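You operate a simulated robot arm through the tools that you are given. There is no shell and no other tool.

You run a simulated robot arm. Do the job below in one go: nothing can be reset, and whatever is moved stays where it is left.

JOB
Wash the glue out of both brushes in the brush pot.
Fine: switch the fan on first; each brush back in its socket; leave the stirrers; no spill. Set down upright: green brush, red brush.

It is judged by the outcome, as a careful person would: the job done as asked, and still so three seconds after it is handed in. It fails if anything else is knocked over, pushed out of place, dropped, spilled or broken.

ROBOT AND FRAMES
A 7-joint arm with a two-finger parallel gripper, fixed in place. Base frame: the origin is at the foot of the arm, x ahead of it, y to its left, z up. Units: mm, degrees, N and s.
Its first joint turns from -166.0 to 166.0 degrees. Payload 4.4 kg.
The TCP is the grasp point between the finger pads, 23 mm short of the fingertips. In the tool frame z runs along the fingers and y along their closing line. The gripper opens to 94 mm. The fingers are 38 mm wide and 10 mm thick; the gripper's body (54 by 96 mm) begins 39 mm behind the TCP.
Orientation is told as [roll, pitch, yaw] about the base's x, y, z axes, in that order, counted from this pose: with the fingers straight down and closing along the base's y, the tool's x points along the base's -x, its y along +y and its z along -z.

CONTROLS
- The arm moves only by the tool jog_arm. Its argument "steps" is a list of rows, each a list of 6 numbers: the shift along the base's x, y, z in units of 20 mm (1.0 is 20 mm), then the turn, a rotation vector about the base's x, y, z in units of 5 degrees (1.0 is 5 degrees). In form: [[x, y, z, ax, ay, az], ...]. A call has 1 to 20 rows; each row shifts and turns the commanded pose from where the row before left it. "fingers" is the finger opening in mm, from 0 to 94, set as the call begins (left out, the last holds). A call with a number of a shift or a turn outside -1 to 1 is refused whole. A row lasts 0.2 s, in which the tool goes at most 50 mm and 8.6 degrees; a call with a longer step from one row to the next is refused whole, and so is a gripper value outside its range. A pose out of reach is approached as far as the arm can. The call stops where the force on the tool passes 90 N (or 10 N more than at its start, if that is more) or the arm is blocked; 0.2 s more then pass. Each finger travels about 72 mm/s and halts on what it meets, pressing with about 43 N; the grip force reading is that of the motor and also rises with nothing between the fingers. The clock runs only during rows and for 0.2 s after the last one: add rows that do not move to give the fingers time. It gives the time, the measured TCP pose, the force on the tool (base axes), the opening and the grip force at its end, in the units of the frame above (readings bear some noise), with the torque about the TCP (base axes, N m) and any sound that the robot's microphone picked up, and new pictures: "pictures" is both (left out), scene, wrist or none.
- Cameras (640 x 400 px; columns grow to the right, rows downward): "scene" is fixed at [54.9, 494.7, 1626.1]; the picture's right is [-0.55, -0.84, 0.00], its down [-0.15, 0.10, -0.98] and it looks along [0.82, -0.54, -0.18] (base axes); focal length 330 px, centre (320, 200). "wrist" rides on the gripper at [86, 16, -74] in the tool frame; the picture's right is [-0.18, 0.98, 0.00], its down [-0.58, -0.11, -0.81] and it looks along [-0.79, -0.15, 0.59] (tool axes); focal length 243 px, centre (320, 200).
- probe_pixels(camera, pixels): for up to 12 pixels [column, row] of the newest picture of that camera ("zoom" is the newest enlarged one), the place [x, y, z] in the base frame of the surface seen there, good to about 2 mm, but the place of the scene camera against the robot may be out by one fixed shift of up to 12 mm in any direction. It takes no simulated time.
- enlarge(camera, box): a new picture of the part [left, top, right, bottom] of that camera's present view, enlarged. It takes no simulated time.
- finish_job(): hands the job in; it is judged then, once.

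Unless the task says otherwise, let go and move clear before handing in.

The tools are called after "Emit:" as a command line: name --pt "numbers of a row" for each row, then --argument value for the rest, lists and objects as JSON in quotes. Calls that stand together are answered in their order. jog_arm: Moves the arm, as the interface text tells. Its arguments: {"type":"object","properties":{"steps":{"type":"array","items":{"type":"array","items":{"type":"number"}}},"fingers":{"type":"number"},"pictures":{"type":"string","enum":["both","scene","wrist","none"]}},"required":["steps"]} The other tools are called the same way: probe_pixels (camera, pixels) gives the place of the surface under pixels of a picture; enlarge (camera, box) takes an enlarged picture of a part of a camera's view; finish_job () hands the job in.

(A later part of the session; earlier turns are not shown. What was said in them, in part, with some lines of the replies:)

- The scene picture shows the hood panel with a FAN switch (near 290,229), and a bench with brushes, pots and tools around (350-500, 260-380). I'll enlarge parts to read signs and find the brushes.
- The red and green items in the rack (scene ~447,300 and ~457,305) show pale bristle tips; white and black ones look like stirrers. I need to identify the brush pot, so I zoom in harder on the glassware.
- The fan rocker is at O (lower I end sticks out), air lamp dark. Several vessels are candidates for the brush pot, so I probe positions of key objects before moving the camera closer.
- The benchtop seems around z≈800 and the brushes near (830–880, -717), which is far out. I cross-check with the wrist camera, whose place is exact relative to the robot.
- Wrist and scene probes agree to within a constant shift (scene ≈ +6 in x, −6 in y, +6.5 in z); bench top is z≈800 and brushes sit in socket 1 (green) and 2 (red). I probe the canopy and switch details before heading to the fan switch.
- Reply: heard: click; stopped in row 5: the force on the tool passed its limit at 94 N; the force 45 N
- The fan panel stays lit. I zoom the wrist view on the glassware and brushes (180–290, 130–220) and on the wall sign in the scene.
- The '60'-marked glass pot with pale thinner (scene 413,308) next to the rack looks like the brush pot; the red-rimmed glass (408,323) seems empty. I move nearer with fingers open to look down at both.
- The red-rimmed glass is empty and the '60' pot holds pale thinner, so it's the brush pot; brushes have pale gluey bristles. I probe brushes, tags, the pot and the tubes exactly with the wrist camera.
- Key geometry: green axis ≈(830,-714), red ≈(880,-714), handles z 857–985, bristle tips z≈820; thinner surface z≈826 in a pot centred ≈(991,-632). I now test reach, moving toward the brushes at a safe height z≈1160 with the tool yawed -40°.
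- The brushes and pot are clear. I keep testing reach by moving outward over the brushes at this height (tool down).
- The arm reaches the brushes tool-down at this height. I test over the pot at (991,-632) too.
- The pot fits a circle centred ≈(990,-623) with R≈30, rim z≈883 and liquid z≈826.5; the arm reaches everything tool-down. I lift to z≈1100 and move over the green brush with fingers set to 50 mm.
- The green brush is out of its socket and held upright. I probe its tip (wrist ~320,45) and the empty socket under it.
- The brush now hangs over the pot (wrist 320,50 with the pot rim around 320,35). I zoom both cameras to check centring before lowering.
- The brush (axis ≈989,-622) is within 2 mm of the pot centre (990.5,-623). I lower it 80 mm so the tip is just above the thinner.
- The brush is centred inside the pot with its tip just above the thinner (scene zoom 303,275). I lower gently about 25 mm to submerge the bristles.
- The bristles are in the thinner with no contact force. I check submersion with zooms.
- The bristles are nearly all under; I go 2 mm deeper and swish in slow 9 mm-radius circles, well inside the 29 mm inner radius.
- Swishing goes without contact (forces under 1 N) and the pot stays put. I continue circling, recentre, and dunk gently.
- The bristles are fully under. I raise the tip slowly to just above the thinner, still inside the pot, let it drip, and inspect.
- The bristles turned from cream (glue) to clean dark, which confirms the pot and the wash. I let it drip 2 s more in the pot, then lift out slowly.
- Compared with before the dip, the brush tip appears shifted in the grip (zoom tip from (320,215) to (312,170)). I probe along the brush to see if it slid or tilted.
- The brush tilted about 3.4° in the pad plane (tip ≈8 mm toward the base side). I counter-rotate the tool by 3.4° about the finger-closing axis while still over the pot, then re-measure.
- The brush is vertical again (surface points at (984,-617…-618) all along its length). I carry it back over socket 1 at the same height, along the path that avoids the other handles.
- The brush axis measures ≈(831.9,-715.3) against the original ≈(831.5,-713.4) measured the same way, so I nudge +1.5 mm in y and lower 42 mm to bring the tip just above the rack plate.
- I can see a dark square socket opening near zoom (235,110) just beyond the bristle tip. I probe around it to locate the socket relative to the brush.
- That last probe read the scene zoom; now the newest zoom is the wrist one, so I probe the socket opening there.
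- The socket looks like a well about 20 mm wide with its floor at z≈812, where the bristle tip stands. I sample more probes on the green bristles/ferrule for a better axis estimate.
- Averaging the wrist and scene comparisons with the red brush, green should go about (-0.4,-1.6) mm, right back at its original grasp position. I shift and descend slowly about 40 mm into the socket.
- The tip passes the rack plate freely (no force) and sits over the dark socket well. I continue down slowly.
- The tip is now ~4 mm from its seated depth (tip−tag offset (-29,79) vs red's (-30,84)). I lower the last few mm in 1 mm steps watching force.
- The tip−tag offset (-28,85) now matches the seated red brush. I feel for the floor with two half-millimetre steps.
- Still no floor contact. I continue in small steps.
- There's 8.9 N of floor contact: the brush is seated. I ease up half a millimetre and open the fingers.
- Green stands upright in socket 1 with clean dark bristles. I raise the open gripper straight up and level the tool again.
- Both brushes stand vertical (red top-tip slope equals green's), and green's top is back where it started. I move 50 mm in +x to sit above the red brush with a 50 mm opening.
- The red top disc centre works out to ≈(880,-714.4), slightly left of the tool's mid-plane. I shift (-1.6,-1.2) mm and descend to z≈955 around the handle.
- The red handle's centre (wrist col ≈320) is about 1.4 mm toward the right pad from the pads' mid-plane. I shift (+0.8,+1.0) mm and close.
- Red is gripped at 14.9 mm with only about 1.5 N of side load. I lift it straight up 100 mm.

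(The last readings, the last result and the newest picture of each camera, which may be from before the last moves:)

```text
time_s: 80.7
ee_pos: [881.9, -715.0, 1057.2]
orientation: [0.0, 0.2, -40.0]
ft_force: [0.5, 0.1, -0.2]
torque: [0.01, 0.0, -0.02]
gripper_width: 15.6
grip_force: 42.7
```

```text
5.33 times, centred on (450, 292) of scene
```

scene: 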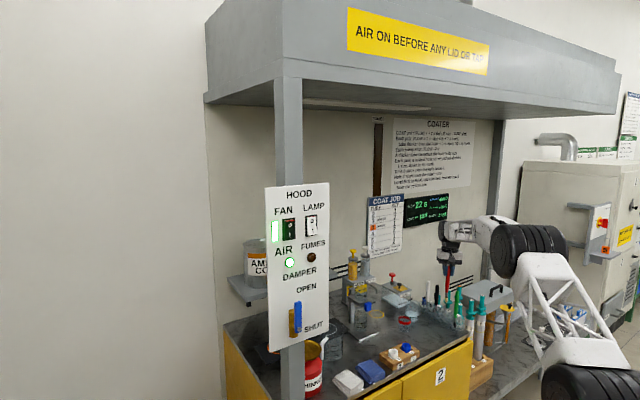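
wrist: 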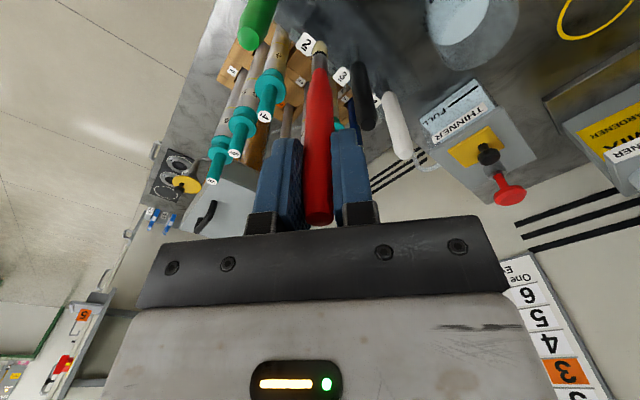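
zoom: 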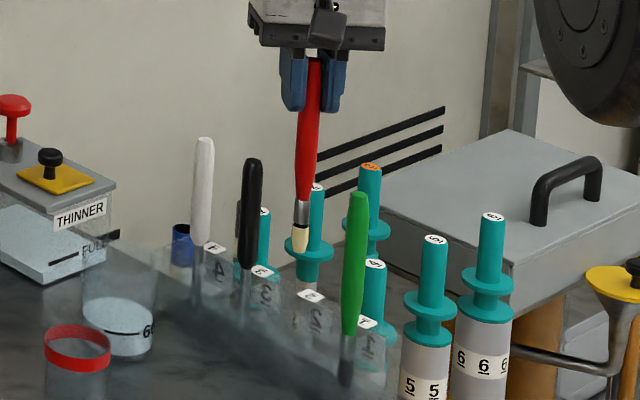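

Red is out and vertical. I carry it along the clear path to the pot centre.

Emit:
jog_arm --pt "0 0.7 0 0 0 0" --pt "0 0.7 0 0 0 0" --pt "0 0.6 0 0 0 0" --pt "0.682 0.318 0 0 0 0" --pt "0.682 0.318 0 0 0 0" --pt "0.682 0.318 0 0 0 0" --pt "0.682 0.318 0 0 0 0" --pt "0.682 0.318 0 0 0 0" --pt "0.682 0.318 0 0 0 0" --pt "0.682 0.318 0 0 0 0" --pt "0.682 0.318 0 0 0 0" --pt "0 0 0 0 0 0" --pt "0 0 0 0 0 0"

Emit:
enlarge --camera "wrist" --box '[270, 0, 370, 80]'

Emit:
enlarge --camera "scene" --box '[390, 255, 440, 330]'

```text
time_s: 83.5
ee_pos: [989.3, -624.5, 1056.9]
orientation: [0.0, 0.2, -40.0]
ft_force: [0.6, 0.2, -1.0]
torque: [-0.02, -0.01, 0.01]
gripper_width: 15.0
grip_force: 42.9
```

scene: 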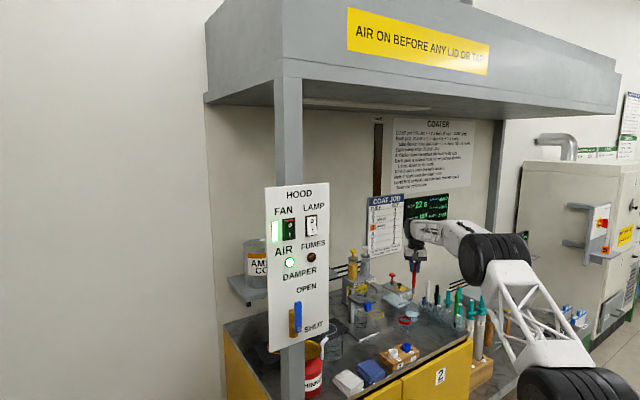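
wrist: 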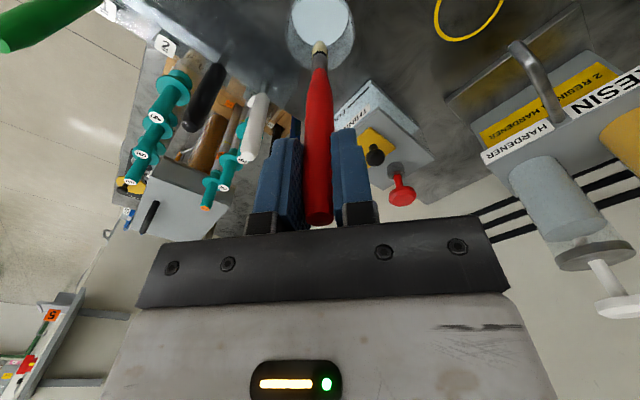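

```text
5.00 times, centred on (320, 40) of wrist
```

zoom: 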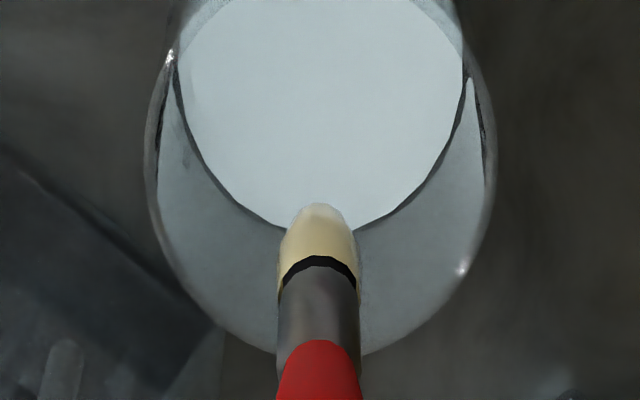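

```text
5.33 times, centred on (415, 292) of scene
```

zoom: 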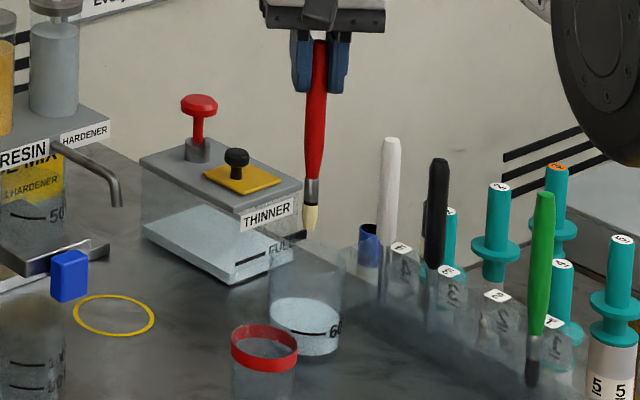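

Red is centred over the pot. I lower it 80 mm, then gently to a slightly shallower depth than green's to avoid touching the pot's bottom.

Emit:
jog_arm --pt "0 0 -0.4 0 0 0" --pt "0 0 -0.5 0 0 0" --pt "0 0 -0.5 0 0 0" --pt "0 0 -0.5 0 0 0" --pt "0 0 -0.5 0 0 0" --pt "0 0 -0.5 0 0 0" --pt "0 0 -0.5 0 0 0" --pt "0 0 -0.4 0 0 0" --pt "0 0 -0.2 0 0 0" --pt "0 0 0 0 0 0"

Emit:
enlarge --camera "wrist" --box '[270, 0, 380, 110]'

Emit:
enlarge --camera "scene" --box '[395, 275, 435, 330]'

```text
time_s: 85.7
ee_pos: [991.1, -626.2, 975.9]
orientation: [0.0, 0.2, -40.0]
ft_force: [0.6, 0.5, -0.9]
torque: [-0.03, -0.01, -0.01]
gripper_width: 14.9
grip_force: 43.0
```

scene: 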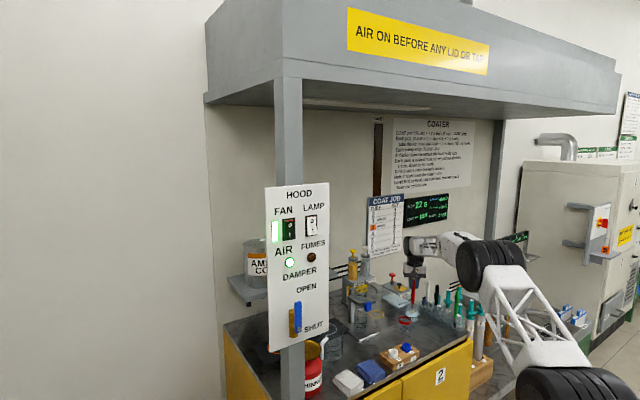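
wrist: 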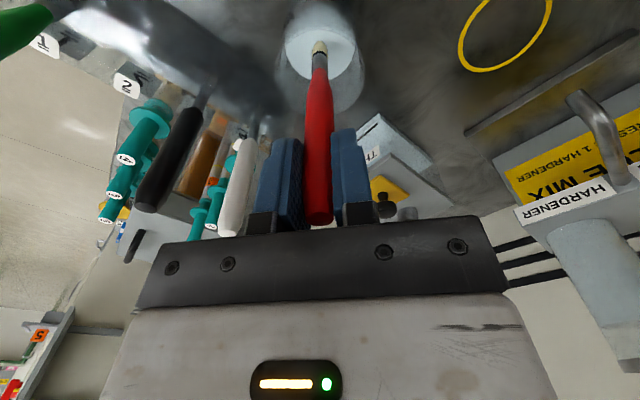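

```text
3.64 times, centred on (325, 55) of wrist
```

zoom: 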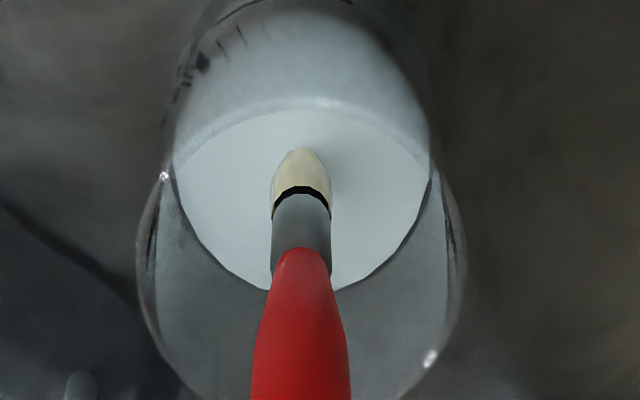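

```text
7.27 times, centred on (415, 302) of scene
```

zoom: 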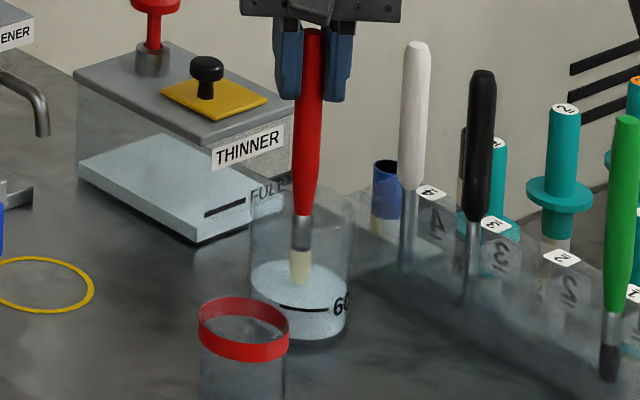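

Centred with the tip just over the thinner. I lower 24 mm gently to submerge the bristles.

Emit:
jog_arm --pt "0 0 -0.2 0 0 0" --pt "0 0 -0.2 0 0 0" --pt "0 0 -0.2 0 0 0" --pt "0 0 -0.2 0 0 0" --pt "0 0 -0.2 0 0 0" --pt "0 0 -0.2 0 0 0" --pt "0 0 0 0 0 0"

Emit:
enlarge --camera "wrist" --box '[280, 0, 380, 100]'

```text
time_s: 87.3
ee_pos: [989.0, -624.0, 952.3]
orientation: [0.0, 0.0, -40.0]
ft_force: [-0.1, 0.1, 5.7]
torque: [-0.07, -0.03, -0.06]
gripper_width: 14.9
grip_force: 42.9
```

scene: 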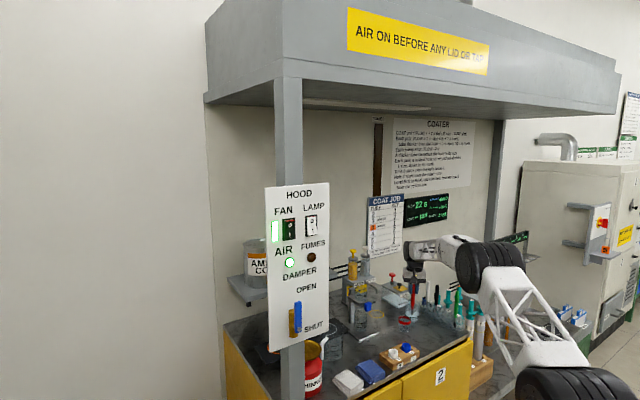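
wrist: 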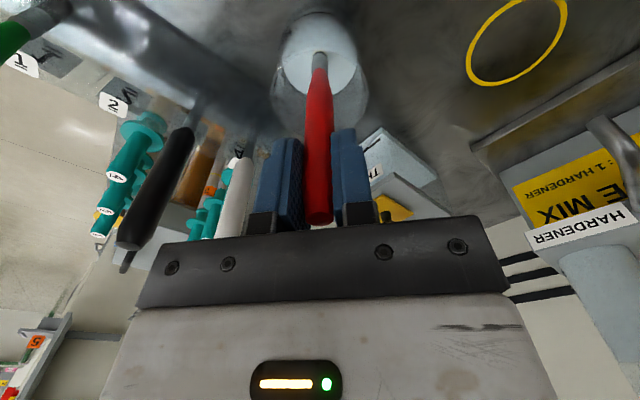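

```text
4.00 times, centred on (330, 50) of wrist
```

zoom: 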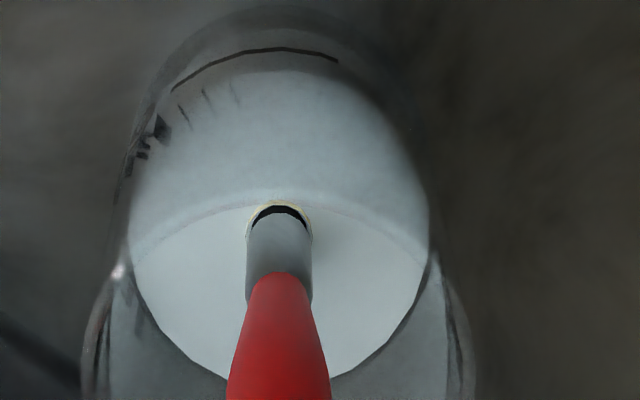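

5.7 N upward shows the tip just touching the pot bottom. I raise it 1.2 mm and swish in 9 mm circles.

Emit:
jog_arm --pt "0 0 0.06 0 0 0" --pt "0.225 0 0 0 0 0" --pt "0.225 0 0 0 0 0" --pt "-0.086 0.2645 0 0 0 0" --pt "-0.225 0.1635 0 0 0 0" --pt "-0.278 0 0 0 0 0" --pt "-0.225 -0.1635 0 0 0 0" --pt "-0.086 -0.2645 0 0 0 0" --pt "0.086 -0.2645 0 0 0 0" --pt "0.225 -0.1635 0 0 0 0" --pt "0.278 0 0 0 0 0" --pt "0.225 0.1635 0 0 0 0" --pt "0.086 0.2645 0 0 0 0" --pt "-0.225 0 0 0 0 0" --pt "-0.225 0 0 0 0 0" --pt "0 0 0 0 0 0"

Emit:
enlarge --camera "wrist" --box '[280, 0, 380, 100]'

Emit:
enlarge --camera "scene" --box '[395, 275, 435, 330]'

```text
time_s: 90.7
ee_pos: [989.3, -624.3, 954.8]
orientation: [0.0, 0.1, -40.0]
ft_force: [0.9, -0.1, -0.5]
torque: [0.0, -0.02, 0.01]
gripper_width: 15.1
grip_force: 42.9
```

scene: 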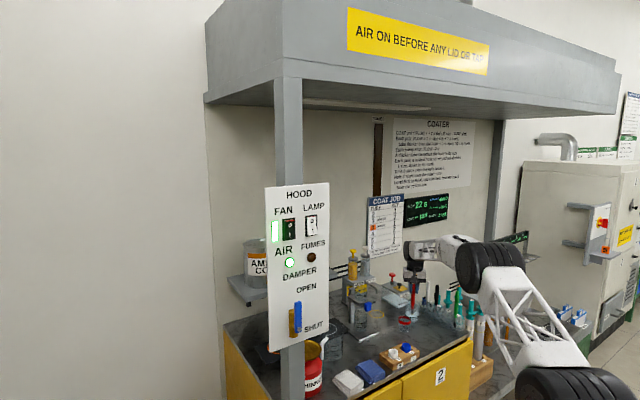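
wrist: 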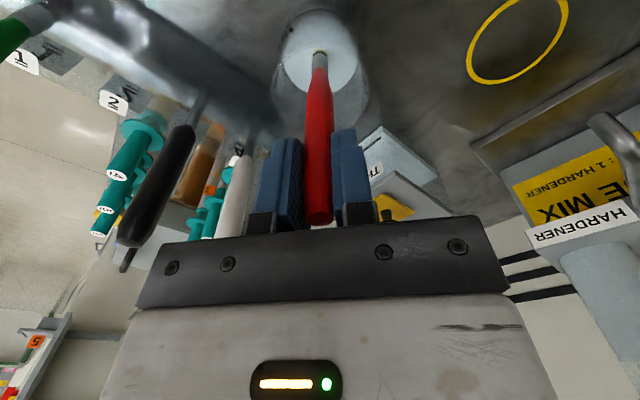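

```text
4.00 times, centred on (330, 50) of wrist
```

zoom: 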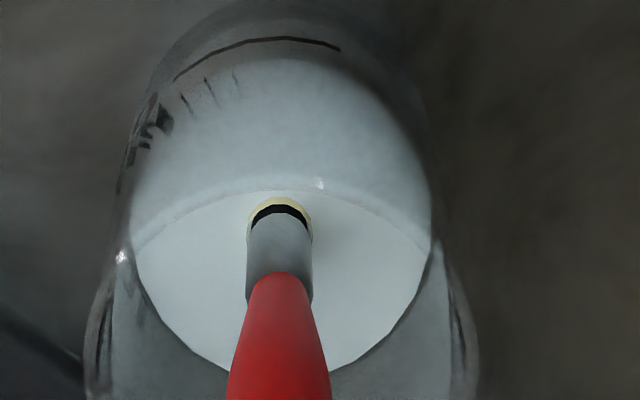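

```text
7.27 times, centred on (415, 302) of scene
```

zoom: 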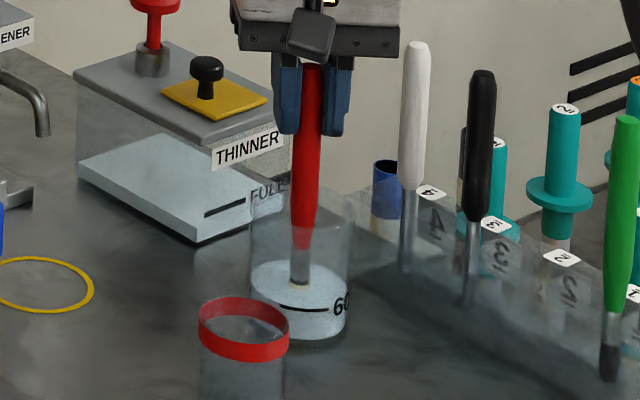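

No load now, though a sliver of cream is still visible at the ring. I continue swishing with two more circles.

Emit:
jog_arm --pt "0.45 0 -0.02 0 0 0" --pt "-0.086 0.2645 0 0 0 0" --pt "-0.225 0.1635 0 0 0 0" --pt "-0.278 0 0 0 0 0" --pt "-0.225 -0.1635 0 0 0 0" --pt "-0.086 -0.2645 0 0 0 0" --pt "0.086 -0.2645 0 0 0 0" --pt "0.225 -0.1635 0 0 0 0" --pt "0.278 0 0 0 0 0" --pt "0.225 0.1635 0 0 0 0" --pt "0.086 0.2645 0 0 0 0" --pt "-0.086 0.2645 0 0 0 0" --pt "-0.225 0.1635 0 0 0 0" --pt "-0.278 0 0 0 0 0" --pt "-0.225 -0.1635 0 0 0 0" --pt "-0.086 -0.2645 0 0 0 0" --pt "0.086 -0.2645 0 0 0 0" --pt "0.225 -0.1635 0 0 0 0" --pt "0.278 0 0 0 0 0" --pt "0.225 0.1635 0 0 0 0" --pictures "none"

Emit:
jog_arm --pt "0.086 0.2645 0 0 0 0" --pt "-0.225 0 0 0 0 0" --pt "-0.225 0 0 0 0 0" --pt "0 0 0 0 0 0"

Emit:
enlarge --camera "wrist" --box '[280, 0, 380, 100]'

Emit:
enlarge --camera "scene" --box '[395, 275, 435, 330]'

```text
time_s: 94.9
ee_pos: [996.4, -629.7, 954.2]
orientation: [0.0, 0.2, -40.0]
ft_force: [-0.9, -0.7, 0.5]
torque: [0.0, -0.01, 0.02]
gripper_width: 15.0
grip_force: 42.9
```

```text
time_s: 95.9
ee_pos: [991.0, -624.4, 954.0]
orientation: [0.0, 0.3, -40.0]
ft_force: [-0.4, -0.2, -0.1]
torque: [-0.02, -0.01, 0.01]
gripper_width: 15.1
grip_force: 42.8
```

scene: 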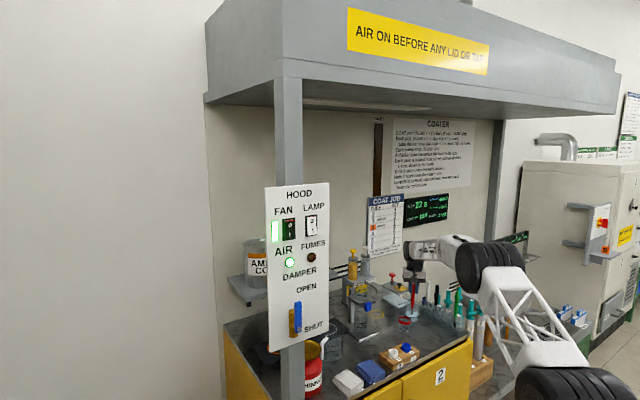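
wrist: 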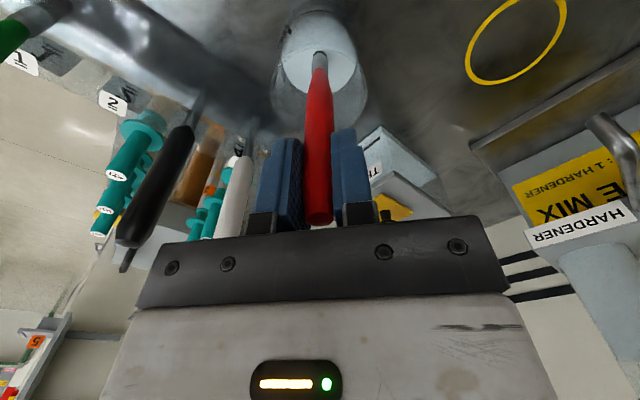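

```text
4.00 times, centred on (330, 50) of wrist
```

zoom: 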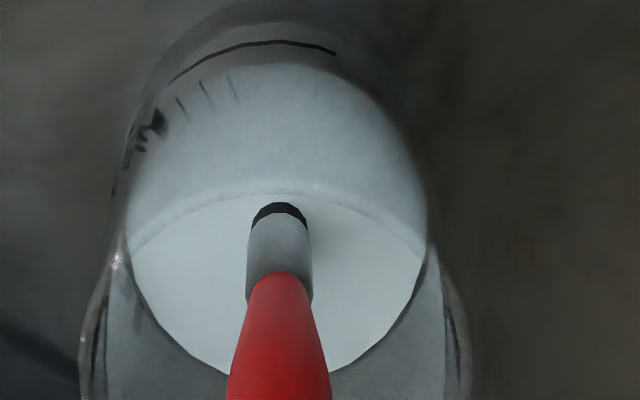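

```text
7.27 times, centred on (415, 302) of scene
```

zoom: 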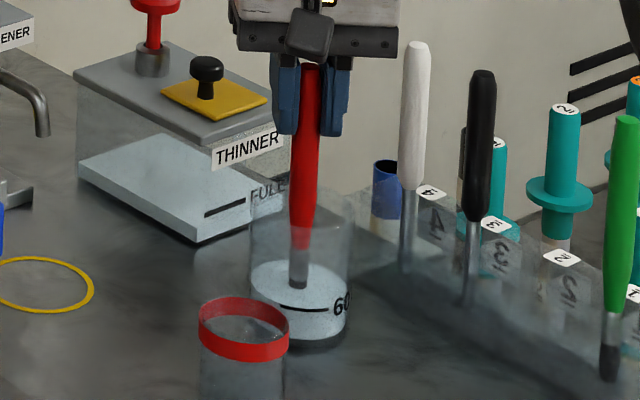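

The cream is gone at the ring and bristles look dark. I raise the tip just above the thinner, let it drip inside the pot and inspect.

Emit:
jog_arm --pt "0 0 0.2 0 0 0" --pt "0 0 0.2 0 0 0" --pt "0 0 0.2 0 0 0" --pt "0 0 0.2 0 0 0" --pt "0 0 0.2 0 0 0" --pt "0 0 0.2 0 0 0" --pt "0 0 0.1 0 0 0" --pt "0 0 0 0 0 0" --pt "0 0 0 0 0 0" --pt "0 0 0 0 0 0" --pt "0 0 0 0 0 0" --pt "0 0 0 0 0 0" --pt "0 0 0 0 0 0" --pt "0 0 0 0 0 0" --pt "0 0 0 0 0 0" --pt "0 0 0 0 0 0" --pt "0 0 0 0 0 0" --pt "0 0 0 0 0 0" --pt "0 0 0 0 0 0"

Emit:
enlarge --camera "wrist" --box '[280, 10, 360, 90]'

Emit:
enlarge --camera "scene" --box '[395, 275, 435, 330]'

```text
time_s: 99.9
ee_pos: [988.7, -623.7, 979.8]
orientation: [0.0, 0.1, -40.0]
ft_force: [0.0, -0.1, -0.2]
torque: [0.01, -0.02, 0.01]
gripper_width: 15.2
grip_force: 42.6
```

scene: 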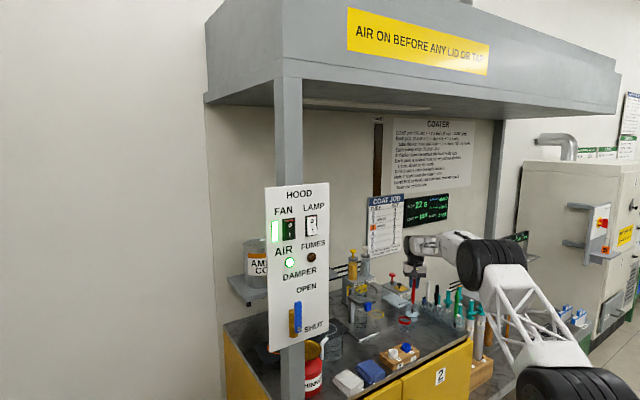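
wrist: 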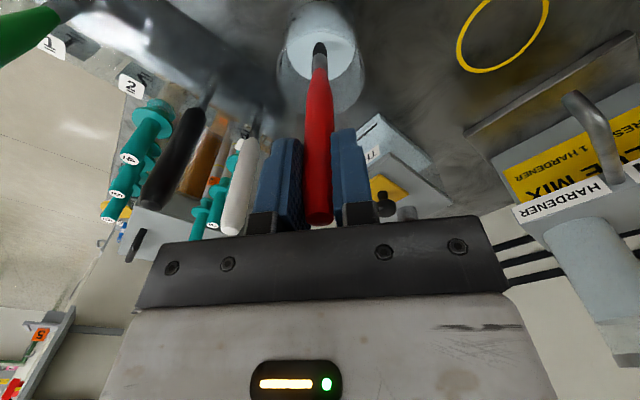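

```text
5.00 times, centred on (320, 50) of wrist
```

zoom: 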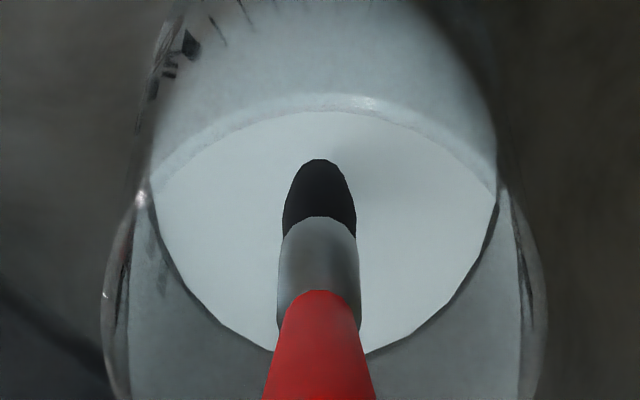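

```text
7.27 times, centred on (415, 302) of scene
```

zoom: 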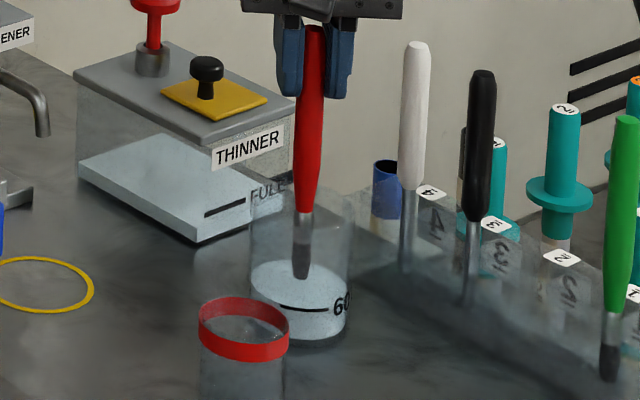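

Red's bristles are clean and dark too. I lift it out of the pot to carrying height and check its tilt.

Emit:
jog_arm --pt "0 0 0 0 0 0" --pt "0 0 0 0 0 0" --pt "0 0 0 0 0 0" --pt "0 0 0.3 0 0 0" --pt "0 0 0.4 0 0 0" --pt "0 0 0.5 0 0 0" --pt "0 0 0.5 0 0 0" --pt "0 0 0.5 0 0 0" --pt "0 0 0.5 0 0 0" --pt "0 0 0.5 0 0 0" --pt "0 0 0.4 0 0 0" --pt "0 0 0.26 0 0 0" --pt "0 0 0 0 0 0" --pt "0 0 0 0 0 0"

Emit:
enlarge --camera "wrist" --box '[270, 0, 370, 80]'

Emit:
probe_pixels --camera "wrist" --pixels '[[319, 42], [319, 44], [319, 48], [319, 53], [319, 58], [319, 63], [319, 68], [319, 75], [319, 95], [320, 120], [320, 150], [320, 180]]'

Emit:
enlarge --camera "scene" --box '[395, 250, 435, 305]'

```text
time_s: 102.9
ee_pos: [989.5, -623.8, 1056.0]
orientation: [0.0, 0.2, -39.9]
ft_force: [0.9, -0.1, -0.7]
torque: [-0.01, 0.0, -0.03]
gripper_width: 15.0
grip_force: 42.5
```

scene: 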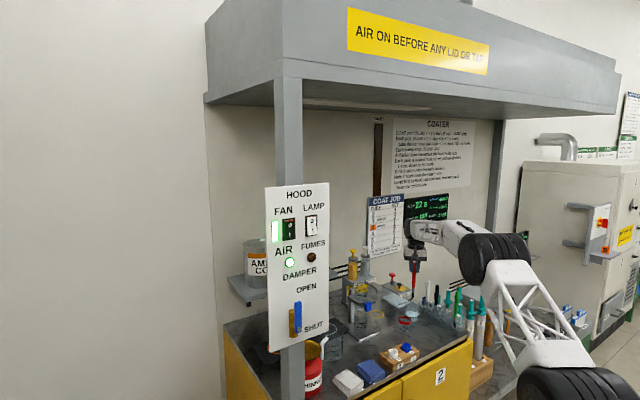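
wrist: 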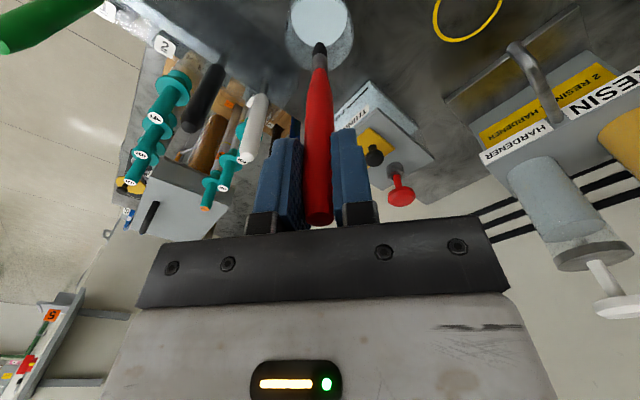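

```text
5.00 times, centred on (320, 40) of wrist
```

zoom: 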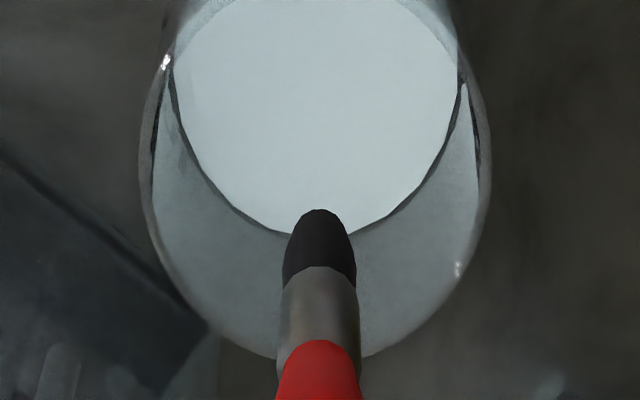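

```text
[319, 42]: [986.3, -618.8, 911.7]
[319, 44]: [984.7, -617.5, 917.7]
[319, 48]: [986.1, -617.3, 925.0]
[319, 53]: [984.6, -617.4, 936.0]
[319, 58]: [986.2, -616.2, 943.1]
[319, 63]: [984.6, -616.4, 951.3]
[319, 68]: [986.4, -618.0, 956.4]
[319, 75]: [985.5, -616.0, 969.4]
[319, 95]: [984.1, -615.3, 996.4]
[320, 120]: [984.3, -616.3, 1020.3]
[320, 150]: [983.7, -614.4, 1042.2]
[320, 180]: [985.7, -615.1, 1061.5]
```

```text
7.27 times, centred on (415, 278) of scene
```

zoom: 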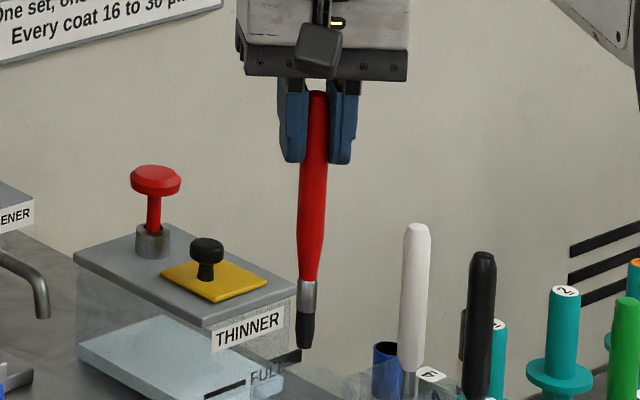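

Red stayed vertical in the grip this time. I carry it back over socket 2 along the reverse path.

Emit:
jog_arm --pt "-0.682 -0.318 0 0 0 0" --pt "-0.682 -0.318 0 0 0 0" --pt "-0.682 -0.318 0 0 0 0" --pt "-0.682 -0.318 0 0 0 0" --pt "-0.682 -0.318 0 0 0 0" --pt "-0.682 -0.318 0 0 0 0" --pt "-0.682 -0.318 0 0 0 0" --pt "-0.682 -0.318 0 0 0 0" --pt "0 -0.6 0 0 0 0" --pt "0 -0.7 0 0 0 0" --pt "0 -0.7 0 0 0 0" --pt "0 0 0 0 0 0" --pt "0 0 0 0 0 0"

Emit:
enlarge --camera "wrist" --box '[270, 0, 370, 80]'

Emit:
probe_pixels --camera "wrist" --pixels '[[319, 44], [319, 46], [319.5, 49], [320, 53], [320, 58], [320, 66], [320, 75], [320, 95], [320, 120], [320, 150], [320, 180]]'

Emit:
enlarge --camera "scene" --box '[430, 265, 470, 320]'

```text
time_s: 105.7
ee_pos: [880.2, -713.9, 1057.2]
orientation: [0.0, 0.1, -40.1]
ft_force: [-0.2, 0.0, -0.2]
torque: [0.01, 0.01, 0.0]
gripper_width: 15.0
grip_force: 42.8
```

scene: 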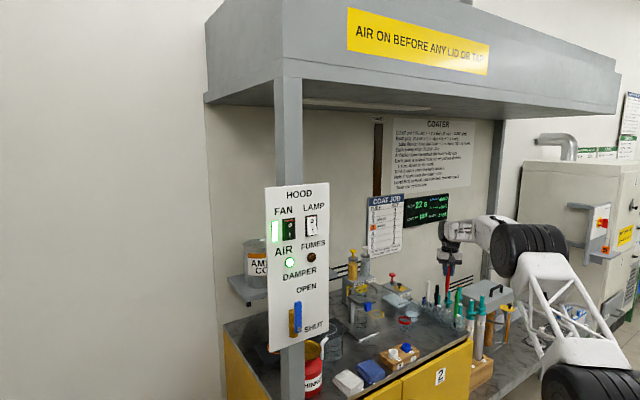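
wrist: 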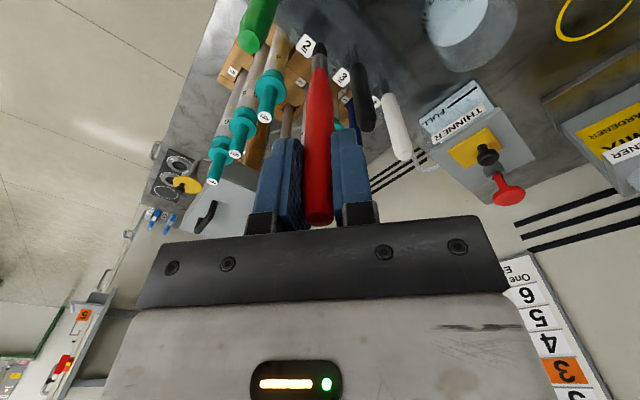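

```text
5.00 times, centred on (320, 40) of wrist
```

zoom: 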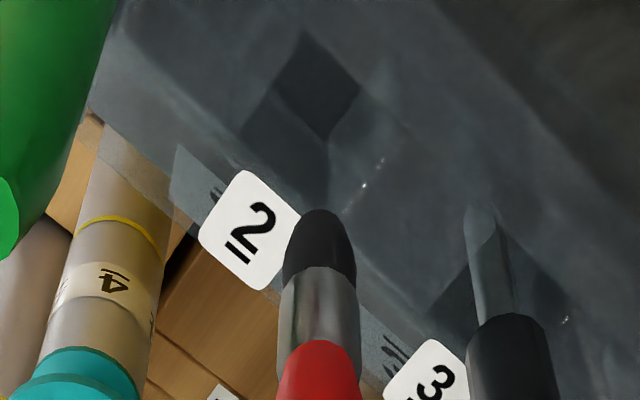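

```text
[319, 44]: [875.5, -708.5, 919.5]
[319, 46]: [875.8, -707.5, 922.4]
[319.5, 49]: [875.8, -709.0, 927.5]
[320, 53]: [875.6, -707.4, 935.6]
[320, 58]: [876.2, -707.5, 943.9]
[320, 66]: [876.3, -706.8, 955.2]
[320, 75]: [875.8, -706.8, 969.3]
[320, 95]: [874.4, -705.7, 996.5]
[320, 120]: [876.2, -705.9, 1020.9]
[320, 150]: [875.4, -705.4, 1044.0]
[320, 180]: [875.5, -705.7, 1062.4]
```

```text
7.27 times, centred on (450, 292) of scene
```

zoom: 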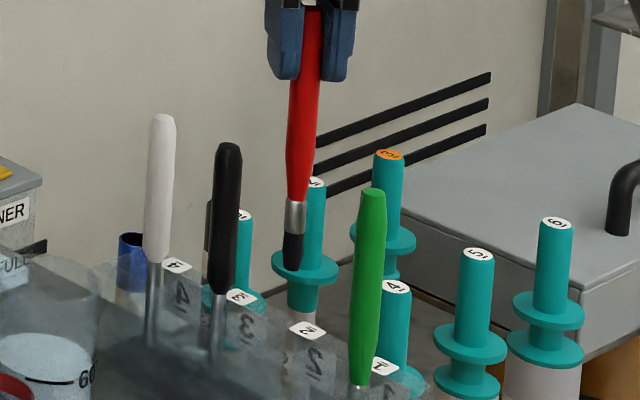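

Tip-to-tag geometry matches the picture taken just after lifting red. I lower 42 mm to bring the tip just above the plate and compare again.

Emit:
jog_arm --pt "0.01 -0.03 -0.3 0 0 0" --pt "0 0 -0.5 0 0 0" --pt "0 0 -0.5 0 0 0" --pt "0 0 -0.5 0 0 0" --pt "0 0 -0.3 0 0 0" --pt "0 0 0 0 0 0" --pt "0 0 0 0 0 0"

Emit:
enlarge --camera "wrist" --box '[270, 0, 370, 80]'

Emit:
probe_pixels --camera "wrist" --pixels '[[319, 46], [319, 48], [319, 51], [319, 55], [319, 58], [319, 62], [319, 66], [319, 70], [319, 75], [319, 85], [319, 95], [319, 110]]'

Emit:
enlarge --camera "scene" --box '[430, 275, 470, 330]'

```text
time_s: 107.3
ee_pos: [881.7, -716.0, 1014.3]
orientation: [0.0, 0.2, -40.0]
ft_force: [0.3, -0.1, -0.4]
torque: [-0.01, -0.03, 0.04]
gripper_width: 14.9
grip_force: 43.4
```

scene: 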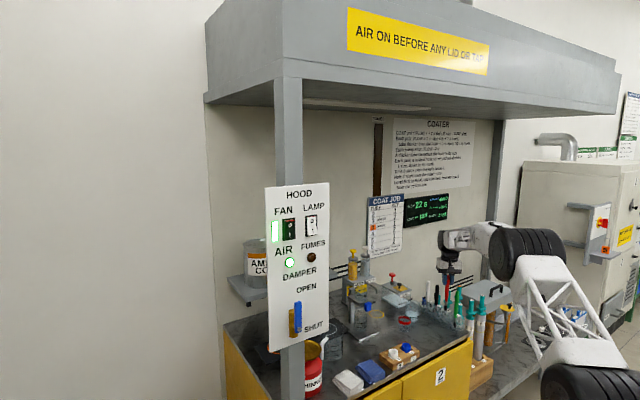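
wrist: 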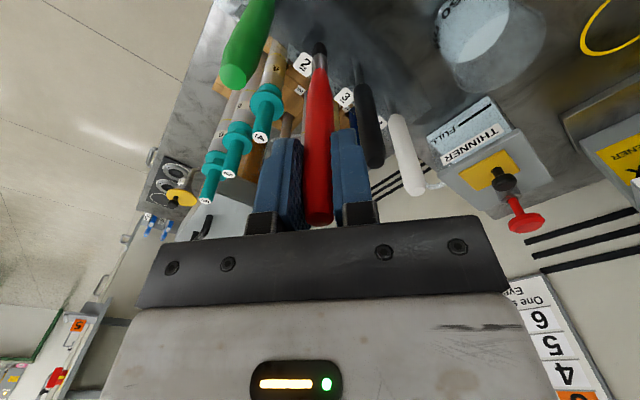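

```text
5.00 times, centred on (320, 40) of wrist
```

zoom: 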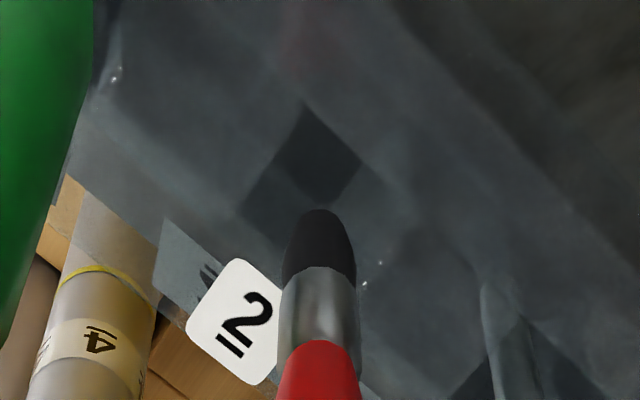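

```text
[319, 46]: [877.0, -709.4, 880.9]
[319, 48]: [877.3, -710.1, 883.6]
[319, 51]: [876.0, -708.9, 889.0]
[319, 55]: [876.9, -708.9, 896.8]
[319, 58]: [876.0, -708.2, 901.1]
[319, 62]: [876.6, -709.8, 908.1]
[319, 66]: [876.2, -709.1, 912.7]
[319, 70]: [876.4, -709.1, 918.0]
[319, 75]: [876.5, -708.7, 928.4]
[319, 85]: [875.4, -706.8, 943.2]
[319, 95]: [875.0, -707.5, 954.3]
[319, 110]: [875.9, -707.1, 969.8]
```

```text
7.27 times, centred on (450, 302) of scene
```

zoom: 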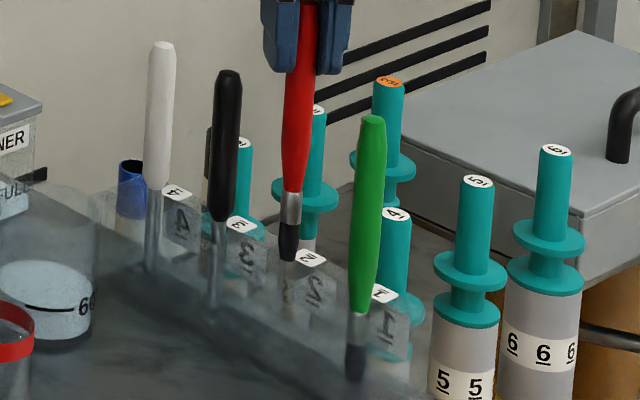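

Axis ≈(880.1,-713.2) and the tip-to-tag offset (-22,-2) match what's expected for socket 2. I descend slowly 24 mm.

Emit:
jog_arm --pt "0 0 -0.2 0 0 0" --pt "0 0 -0.2 0 0 0" --pt "0 0 -0.2 0 0 0" --pt "0 0 -0.2 0 0 0" --pt "0 0 -0.2 0 0 0" --pt "0 0 -0.2 0 0 0" --pt "0 0 0 0 0 0"

Emit:
enlarge --camera "wrist" --box '[270, 0, 370, 80]'

Emit:
enlarge --camera "scene" --box '[430, 275, 470, 330]'

```text
time_s: 108.9
ee_pos: [880.7, -716.2, 991.0]
orientation: [0.1, 0.2, -40.0]
ft_force: [-0.3, -0.6, 0.1]
torque: [-0.02, -0.01, -0.04]
gripper_width: 15.2
grip_force: 42.9
```

scene: 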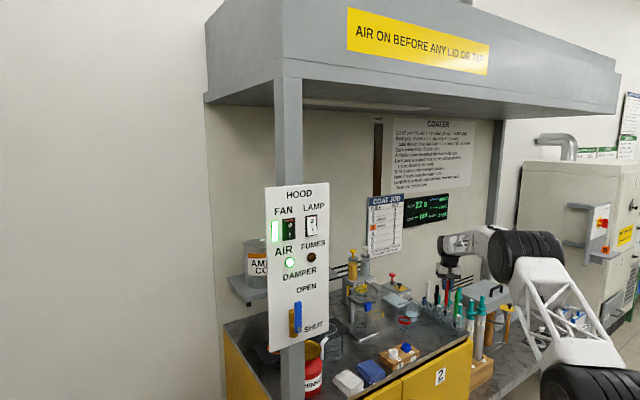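
wrist: 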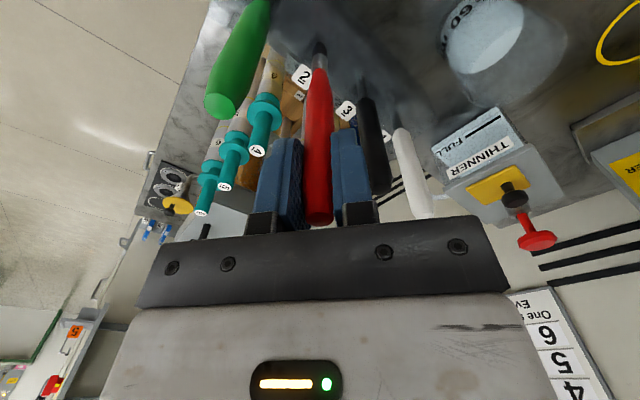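

```text
5.00 times, centred on (320, 40) of wrist
```

zoom: 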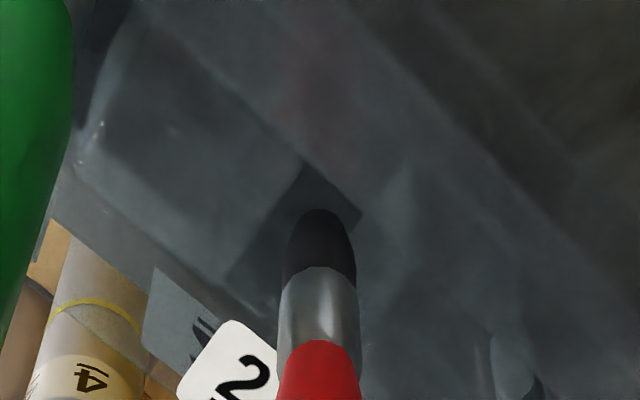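

```text
7.27 times, centred on (450, 302) of scene
```

zoom: 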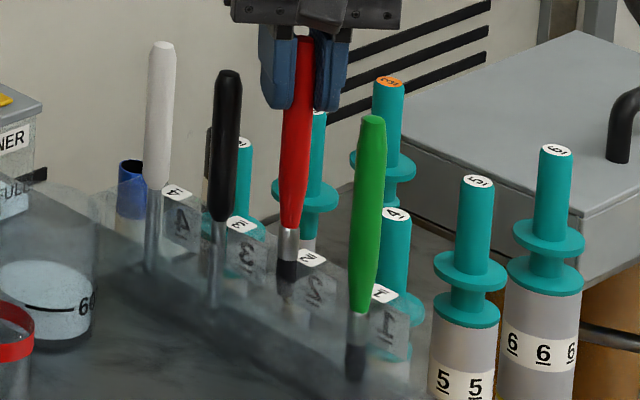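

The tip is inside the socket with no force. I continue down 31 mm, then feel for the floor.

Emit:
jog_arm --pt "0 0 -0.2 0 0 0" --pt "0 0 -0.2 0 0 0" --pt "0 0 -0.2 0 0 0" --pt "0 0 -0.2 0 0 0" --pt "0 0 -0.2 0 0 0" --pt "0 0 -0.2 0 0 0" --pt "0 0 -0.2 0 0 0" --pt "0 0 -0.15 0 0 0" --pt "0 0 0 0 0 0"

Emit:
enlarge --camera "scene" --box '[430, 275, 470, 330]'

```text
time_s: 110.9
ee_pos: [880.3, -715.8, 960.6]
orientation: [0.0, 0.2, -40.0]
ft_force: [0.1, 0.8, 0.6]
torque: [-0.02, -0.01, -0.01]
gripper_width: 15.0
grip_force: 42.6
```

scene: 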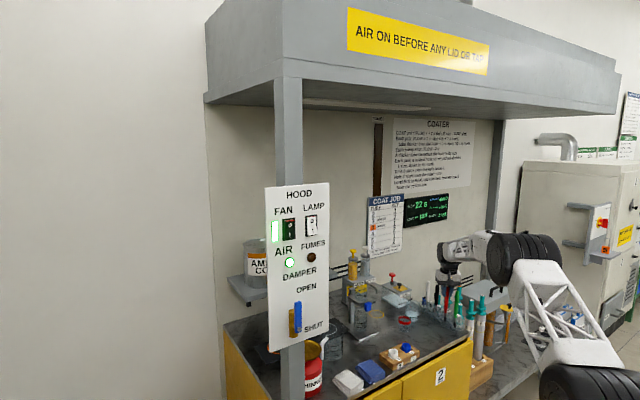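
wrist: 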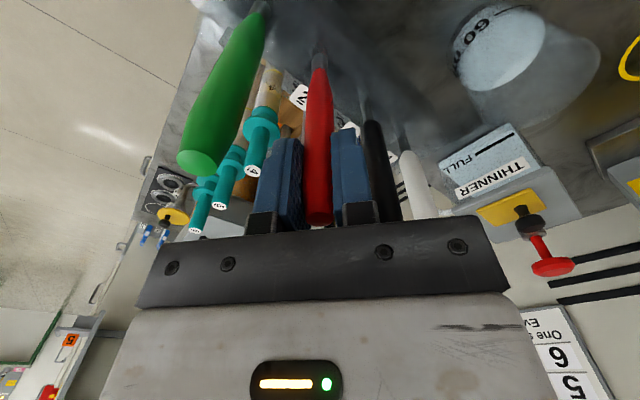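

```text
7.27 times, centred on (450, 302) of scene
```

zoom: 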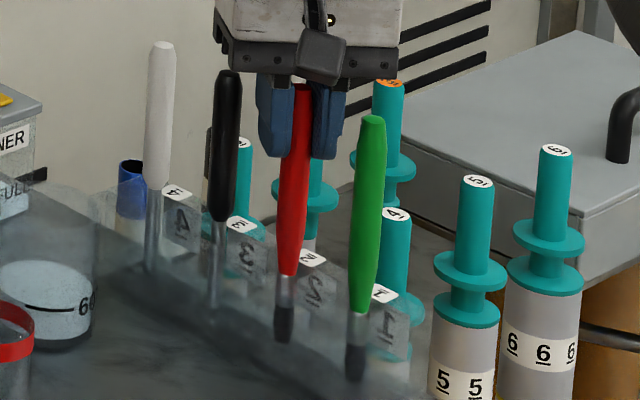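

Red is nearly seated (tip at zoom 284,340 versus 343 originally). I creep down in ~0.6 mm steps to feel the socket floor.

Emit:
jog_arm --pt "0 0 -0.05 0 0 0" --pt "0 0 -0.05 0 0 0" --pt "0 0 0 0 0 0" --pictures "none"

Emit:
jog_arm --pt "0 0 -0.04 0 0 0" --pt "0 0 0 0 0 0" --pictures "none"

```text
time_s: 111.7
ee_pos: [880.5, -716.6, 958.7]
orientation: [0.0, 0.0, -40.0]
ft_force: [-1.3, 0.0, 13.4]
torque: [-0.02, 0.21, -0.01]
gripper_width: 15.1
grip_force: 42.9
```

```text
time_s: 112.3
ee_pos: [880.3, -715.4, 958.4]
orientation: [0.0, 0.0, -40.1]
ft_force: [-0.1, -0.7, 22.7]
torque: [-0.02, 0.04, -0.02]
gripper_width: 15.1
grip_force: 42.8
```

Contact of 13–23 N at the expected seated height shows red is on the socket floor. I ease up 1 mm to relieve the push, then open the fingers.

Emit:
jog_arm --pt "0 0 0.05 0 0 0" --pt "0 0 0 0 0 0" --pictures "none"

Emit:
jog_arm --pt "0 0 0 0 0 0" --pt "0 0 0 0 0 0" --pt "0 0 0 0 0 0" --pt "0 0 0 0 0 0" --fingers 44

Emit:
enlarge --camera "scene" --box '[430, 275, 470, 330]'

Emit:
enlarge --camera "wrist" --box '[220, 20, 430, 240]'

```text
time_s: 112.9
ee_pos: [880.6, -716.8, 959.6]
orientation: [0.0, 0.0, -39.9]
ft_force: [1.6, -1.0, 27.8]
torque: [-0.09, -0.1, 0.0]
gripper_width: 14.9
grip_force: 42.9
```

```text
time_s: 113.9
ee_pos: [880.0, -715.9, 956.5]
orientation: [0.0, 0.2, -40.0]
ft_force: [1.2, 0.7, 0.4]
torque: [-0.02, -0.02, 0.01]
gripper_width: 44.0
grip_force: 0.1
```

scene: 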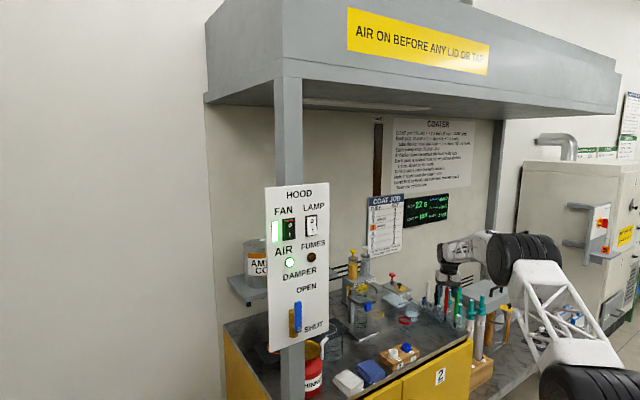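
wrist: 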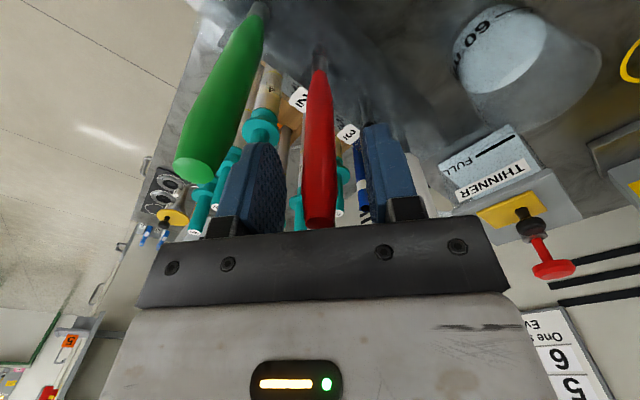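

```text
7.27 times, centred on (450, 302) of scene
```

zoom: 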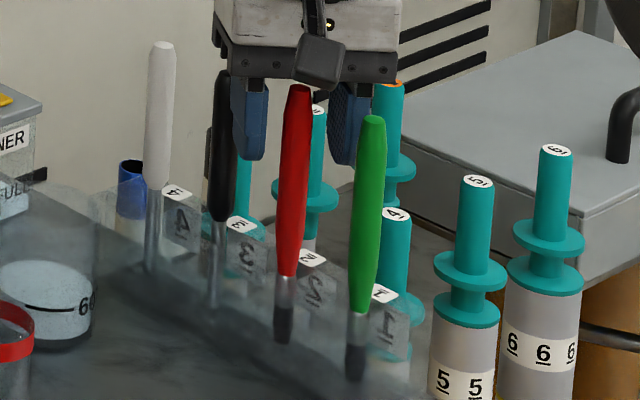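

```text
1.82 times, centred on (325, 130) of wrist
```

zoom: 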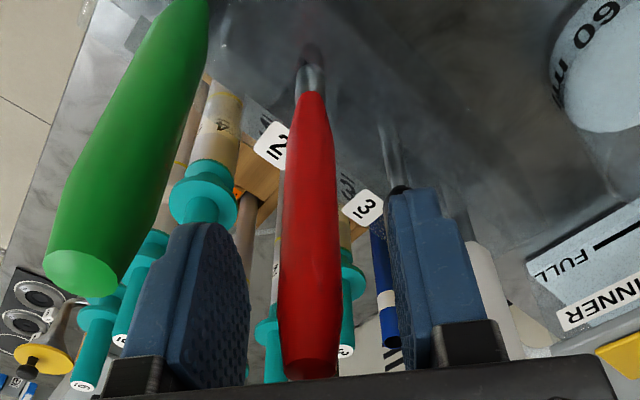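

Red stands upright and free in socket 2. I raise the gripper straight up and then retreat toward the base, clear of everything.

Emit:
jog_arm --pt "0 0 0.4 0 0 0" --pt "0 0 0.6 0 0 0" --pt "0 0 0.8 0 0 0" --pt "0 0 1 0 0 0" --pt "0 0 1 0 0 0" --pt "0 0 1 0 0 0" --pt "0 0 1 0 0 0" --pt "0 0 1 0 0 0" --pt "0 0 1 0 0 0" --pt "0 0 1 0 0 0" --pt "-1 0.8 0 0 0 0" --pt "-1 0.8 0 0 0 0" --pt "-1 0.8 0 0 0 0" --pt "-1 0.8 0 0 0 0" --pt "-1 0.8 0 0 0 0" --pt "-1 0.8 0 0 0 0" --pt "-1 0.8 0 0 0 0" --pt "-1 0.8 0 0 0 0" --pt "0 0 0 0 0 0"

Emit:
enlarge --camera "scene" --box '[385, 265, 480, 335]'

Emit:
enlarge --camera "wrist" --box '[240, 40, 480, 200]'

Emit:
enlarge --camera "scene" --box '[430, 275, 470, 330]'

```text
time_s: 117.9
ee_pos: [720.3, -585.8, 1132.8]
orientation: [0.0, 0.2, -40.0]
ft_force: [0.5, 0.2, 0.6]
torque: [-0.03, 0.02, -0.02]
gripper_width: 44.3
grip_force: 0.0
```

scene: 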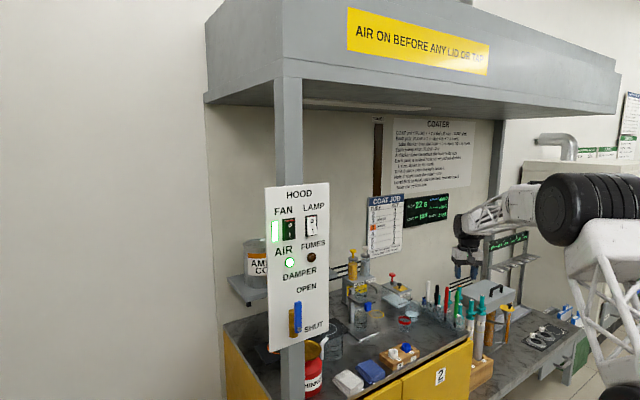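
wrist: 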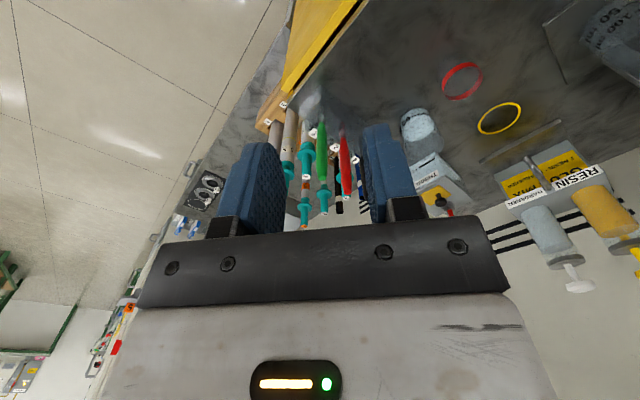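

```text
5.71 times, centred on (432, 300) of scene
```

zoom: 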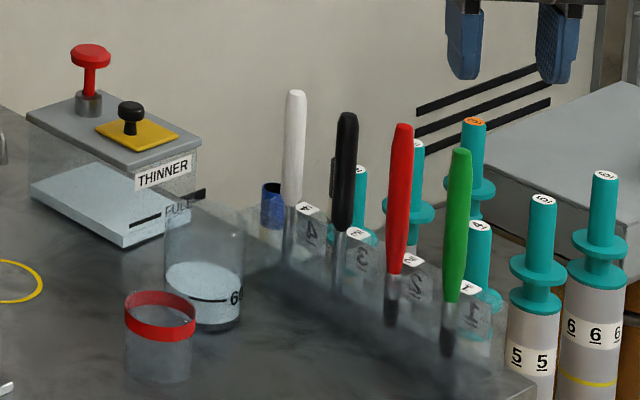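

```text
2.50 times, centred on (360, 120) of wrist
```

zoom: 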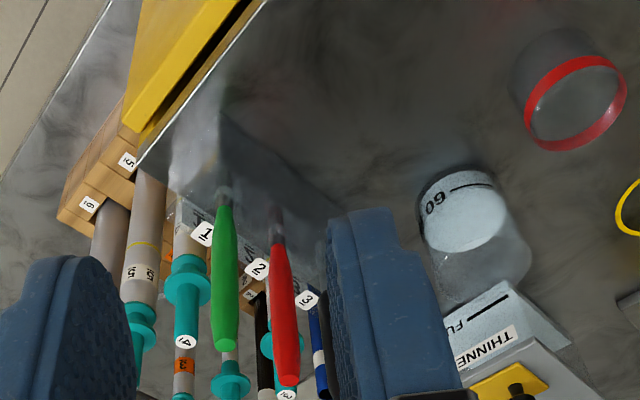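

```text
7.27 times, centred on (450, 302) of scene
```

zoom: 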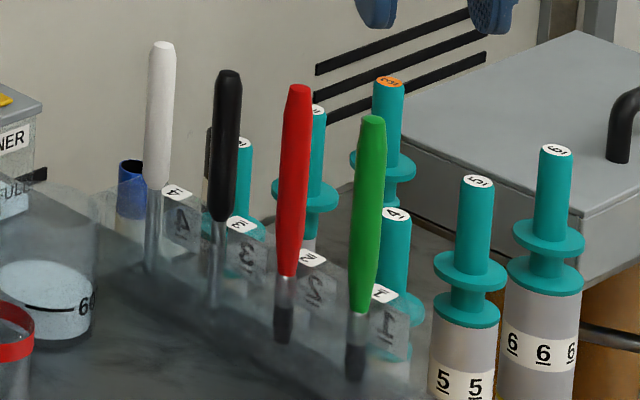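

Both brushes stand upright in their own sockets with clean dark bristles. The pot, stirrers and everything else are unmoved and dry around, the fan lamp is lit, and the gripper is clear. I hand the job in.

Emit:
finish_job

```text
The job is handed in.
```

The glue is washed out of both brushes. The green brush is back upright in socket 1 and the red one in socket 2, and the job is handed in.

- **Fan:** I switched it on first. It clicked, the AIR lamp lit green, and I left it running.
- **Pot:** No vessel is labelled as the brush pot. I used the glass marked "60" with thinner in it, beside the rack. In it, the bristles on both brushes went from cream to dark.
- **Contact with the pot:** The red brush's tip touched the pot bottom lightly (about 6 N), so I raised it slightly before swishing. The green brush tilted about 3° in the grip during its wash, possibly also from touching the bottom. I straightened it before putting it back.
- **Spills and other items:** I let each brush drip inside the pot before moving it, and saw no drips on the bench. The stirrers stayed in their sockets, and nothing else looked moved.
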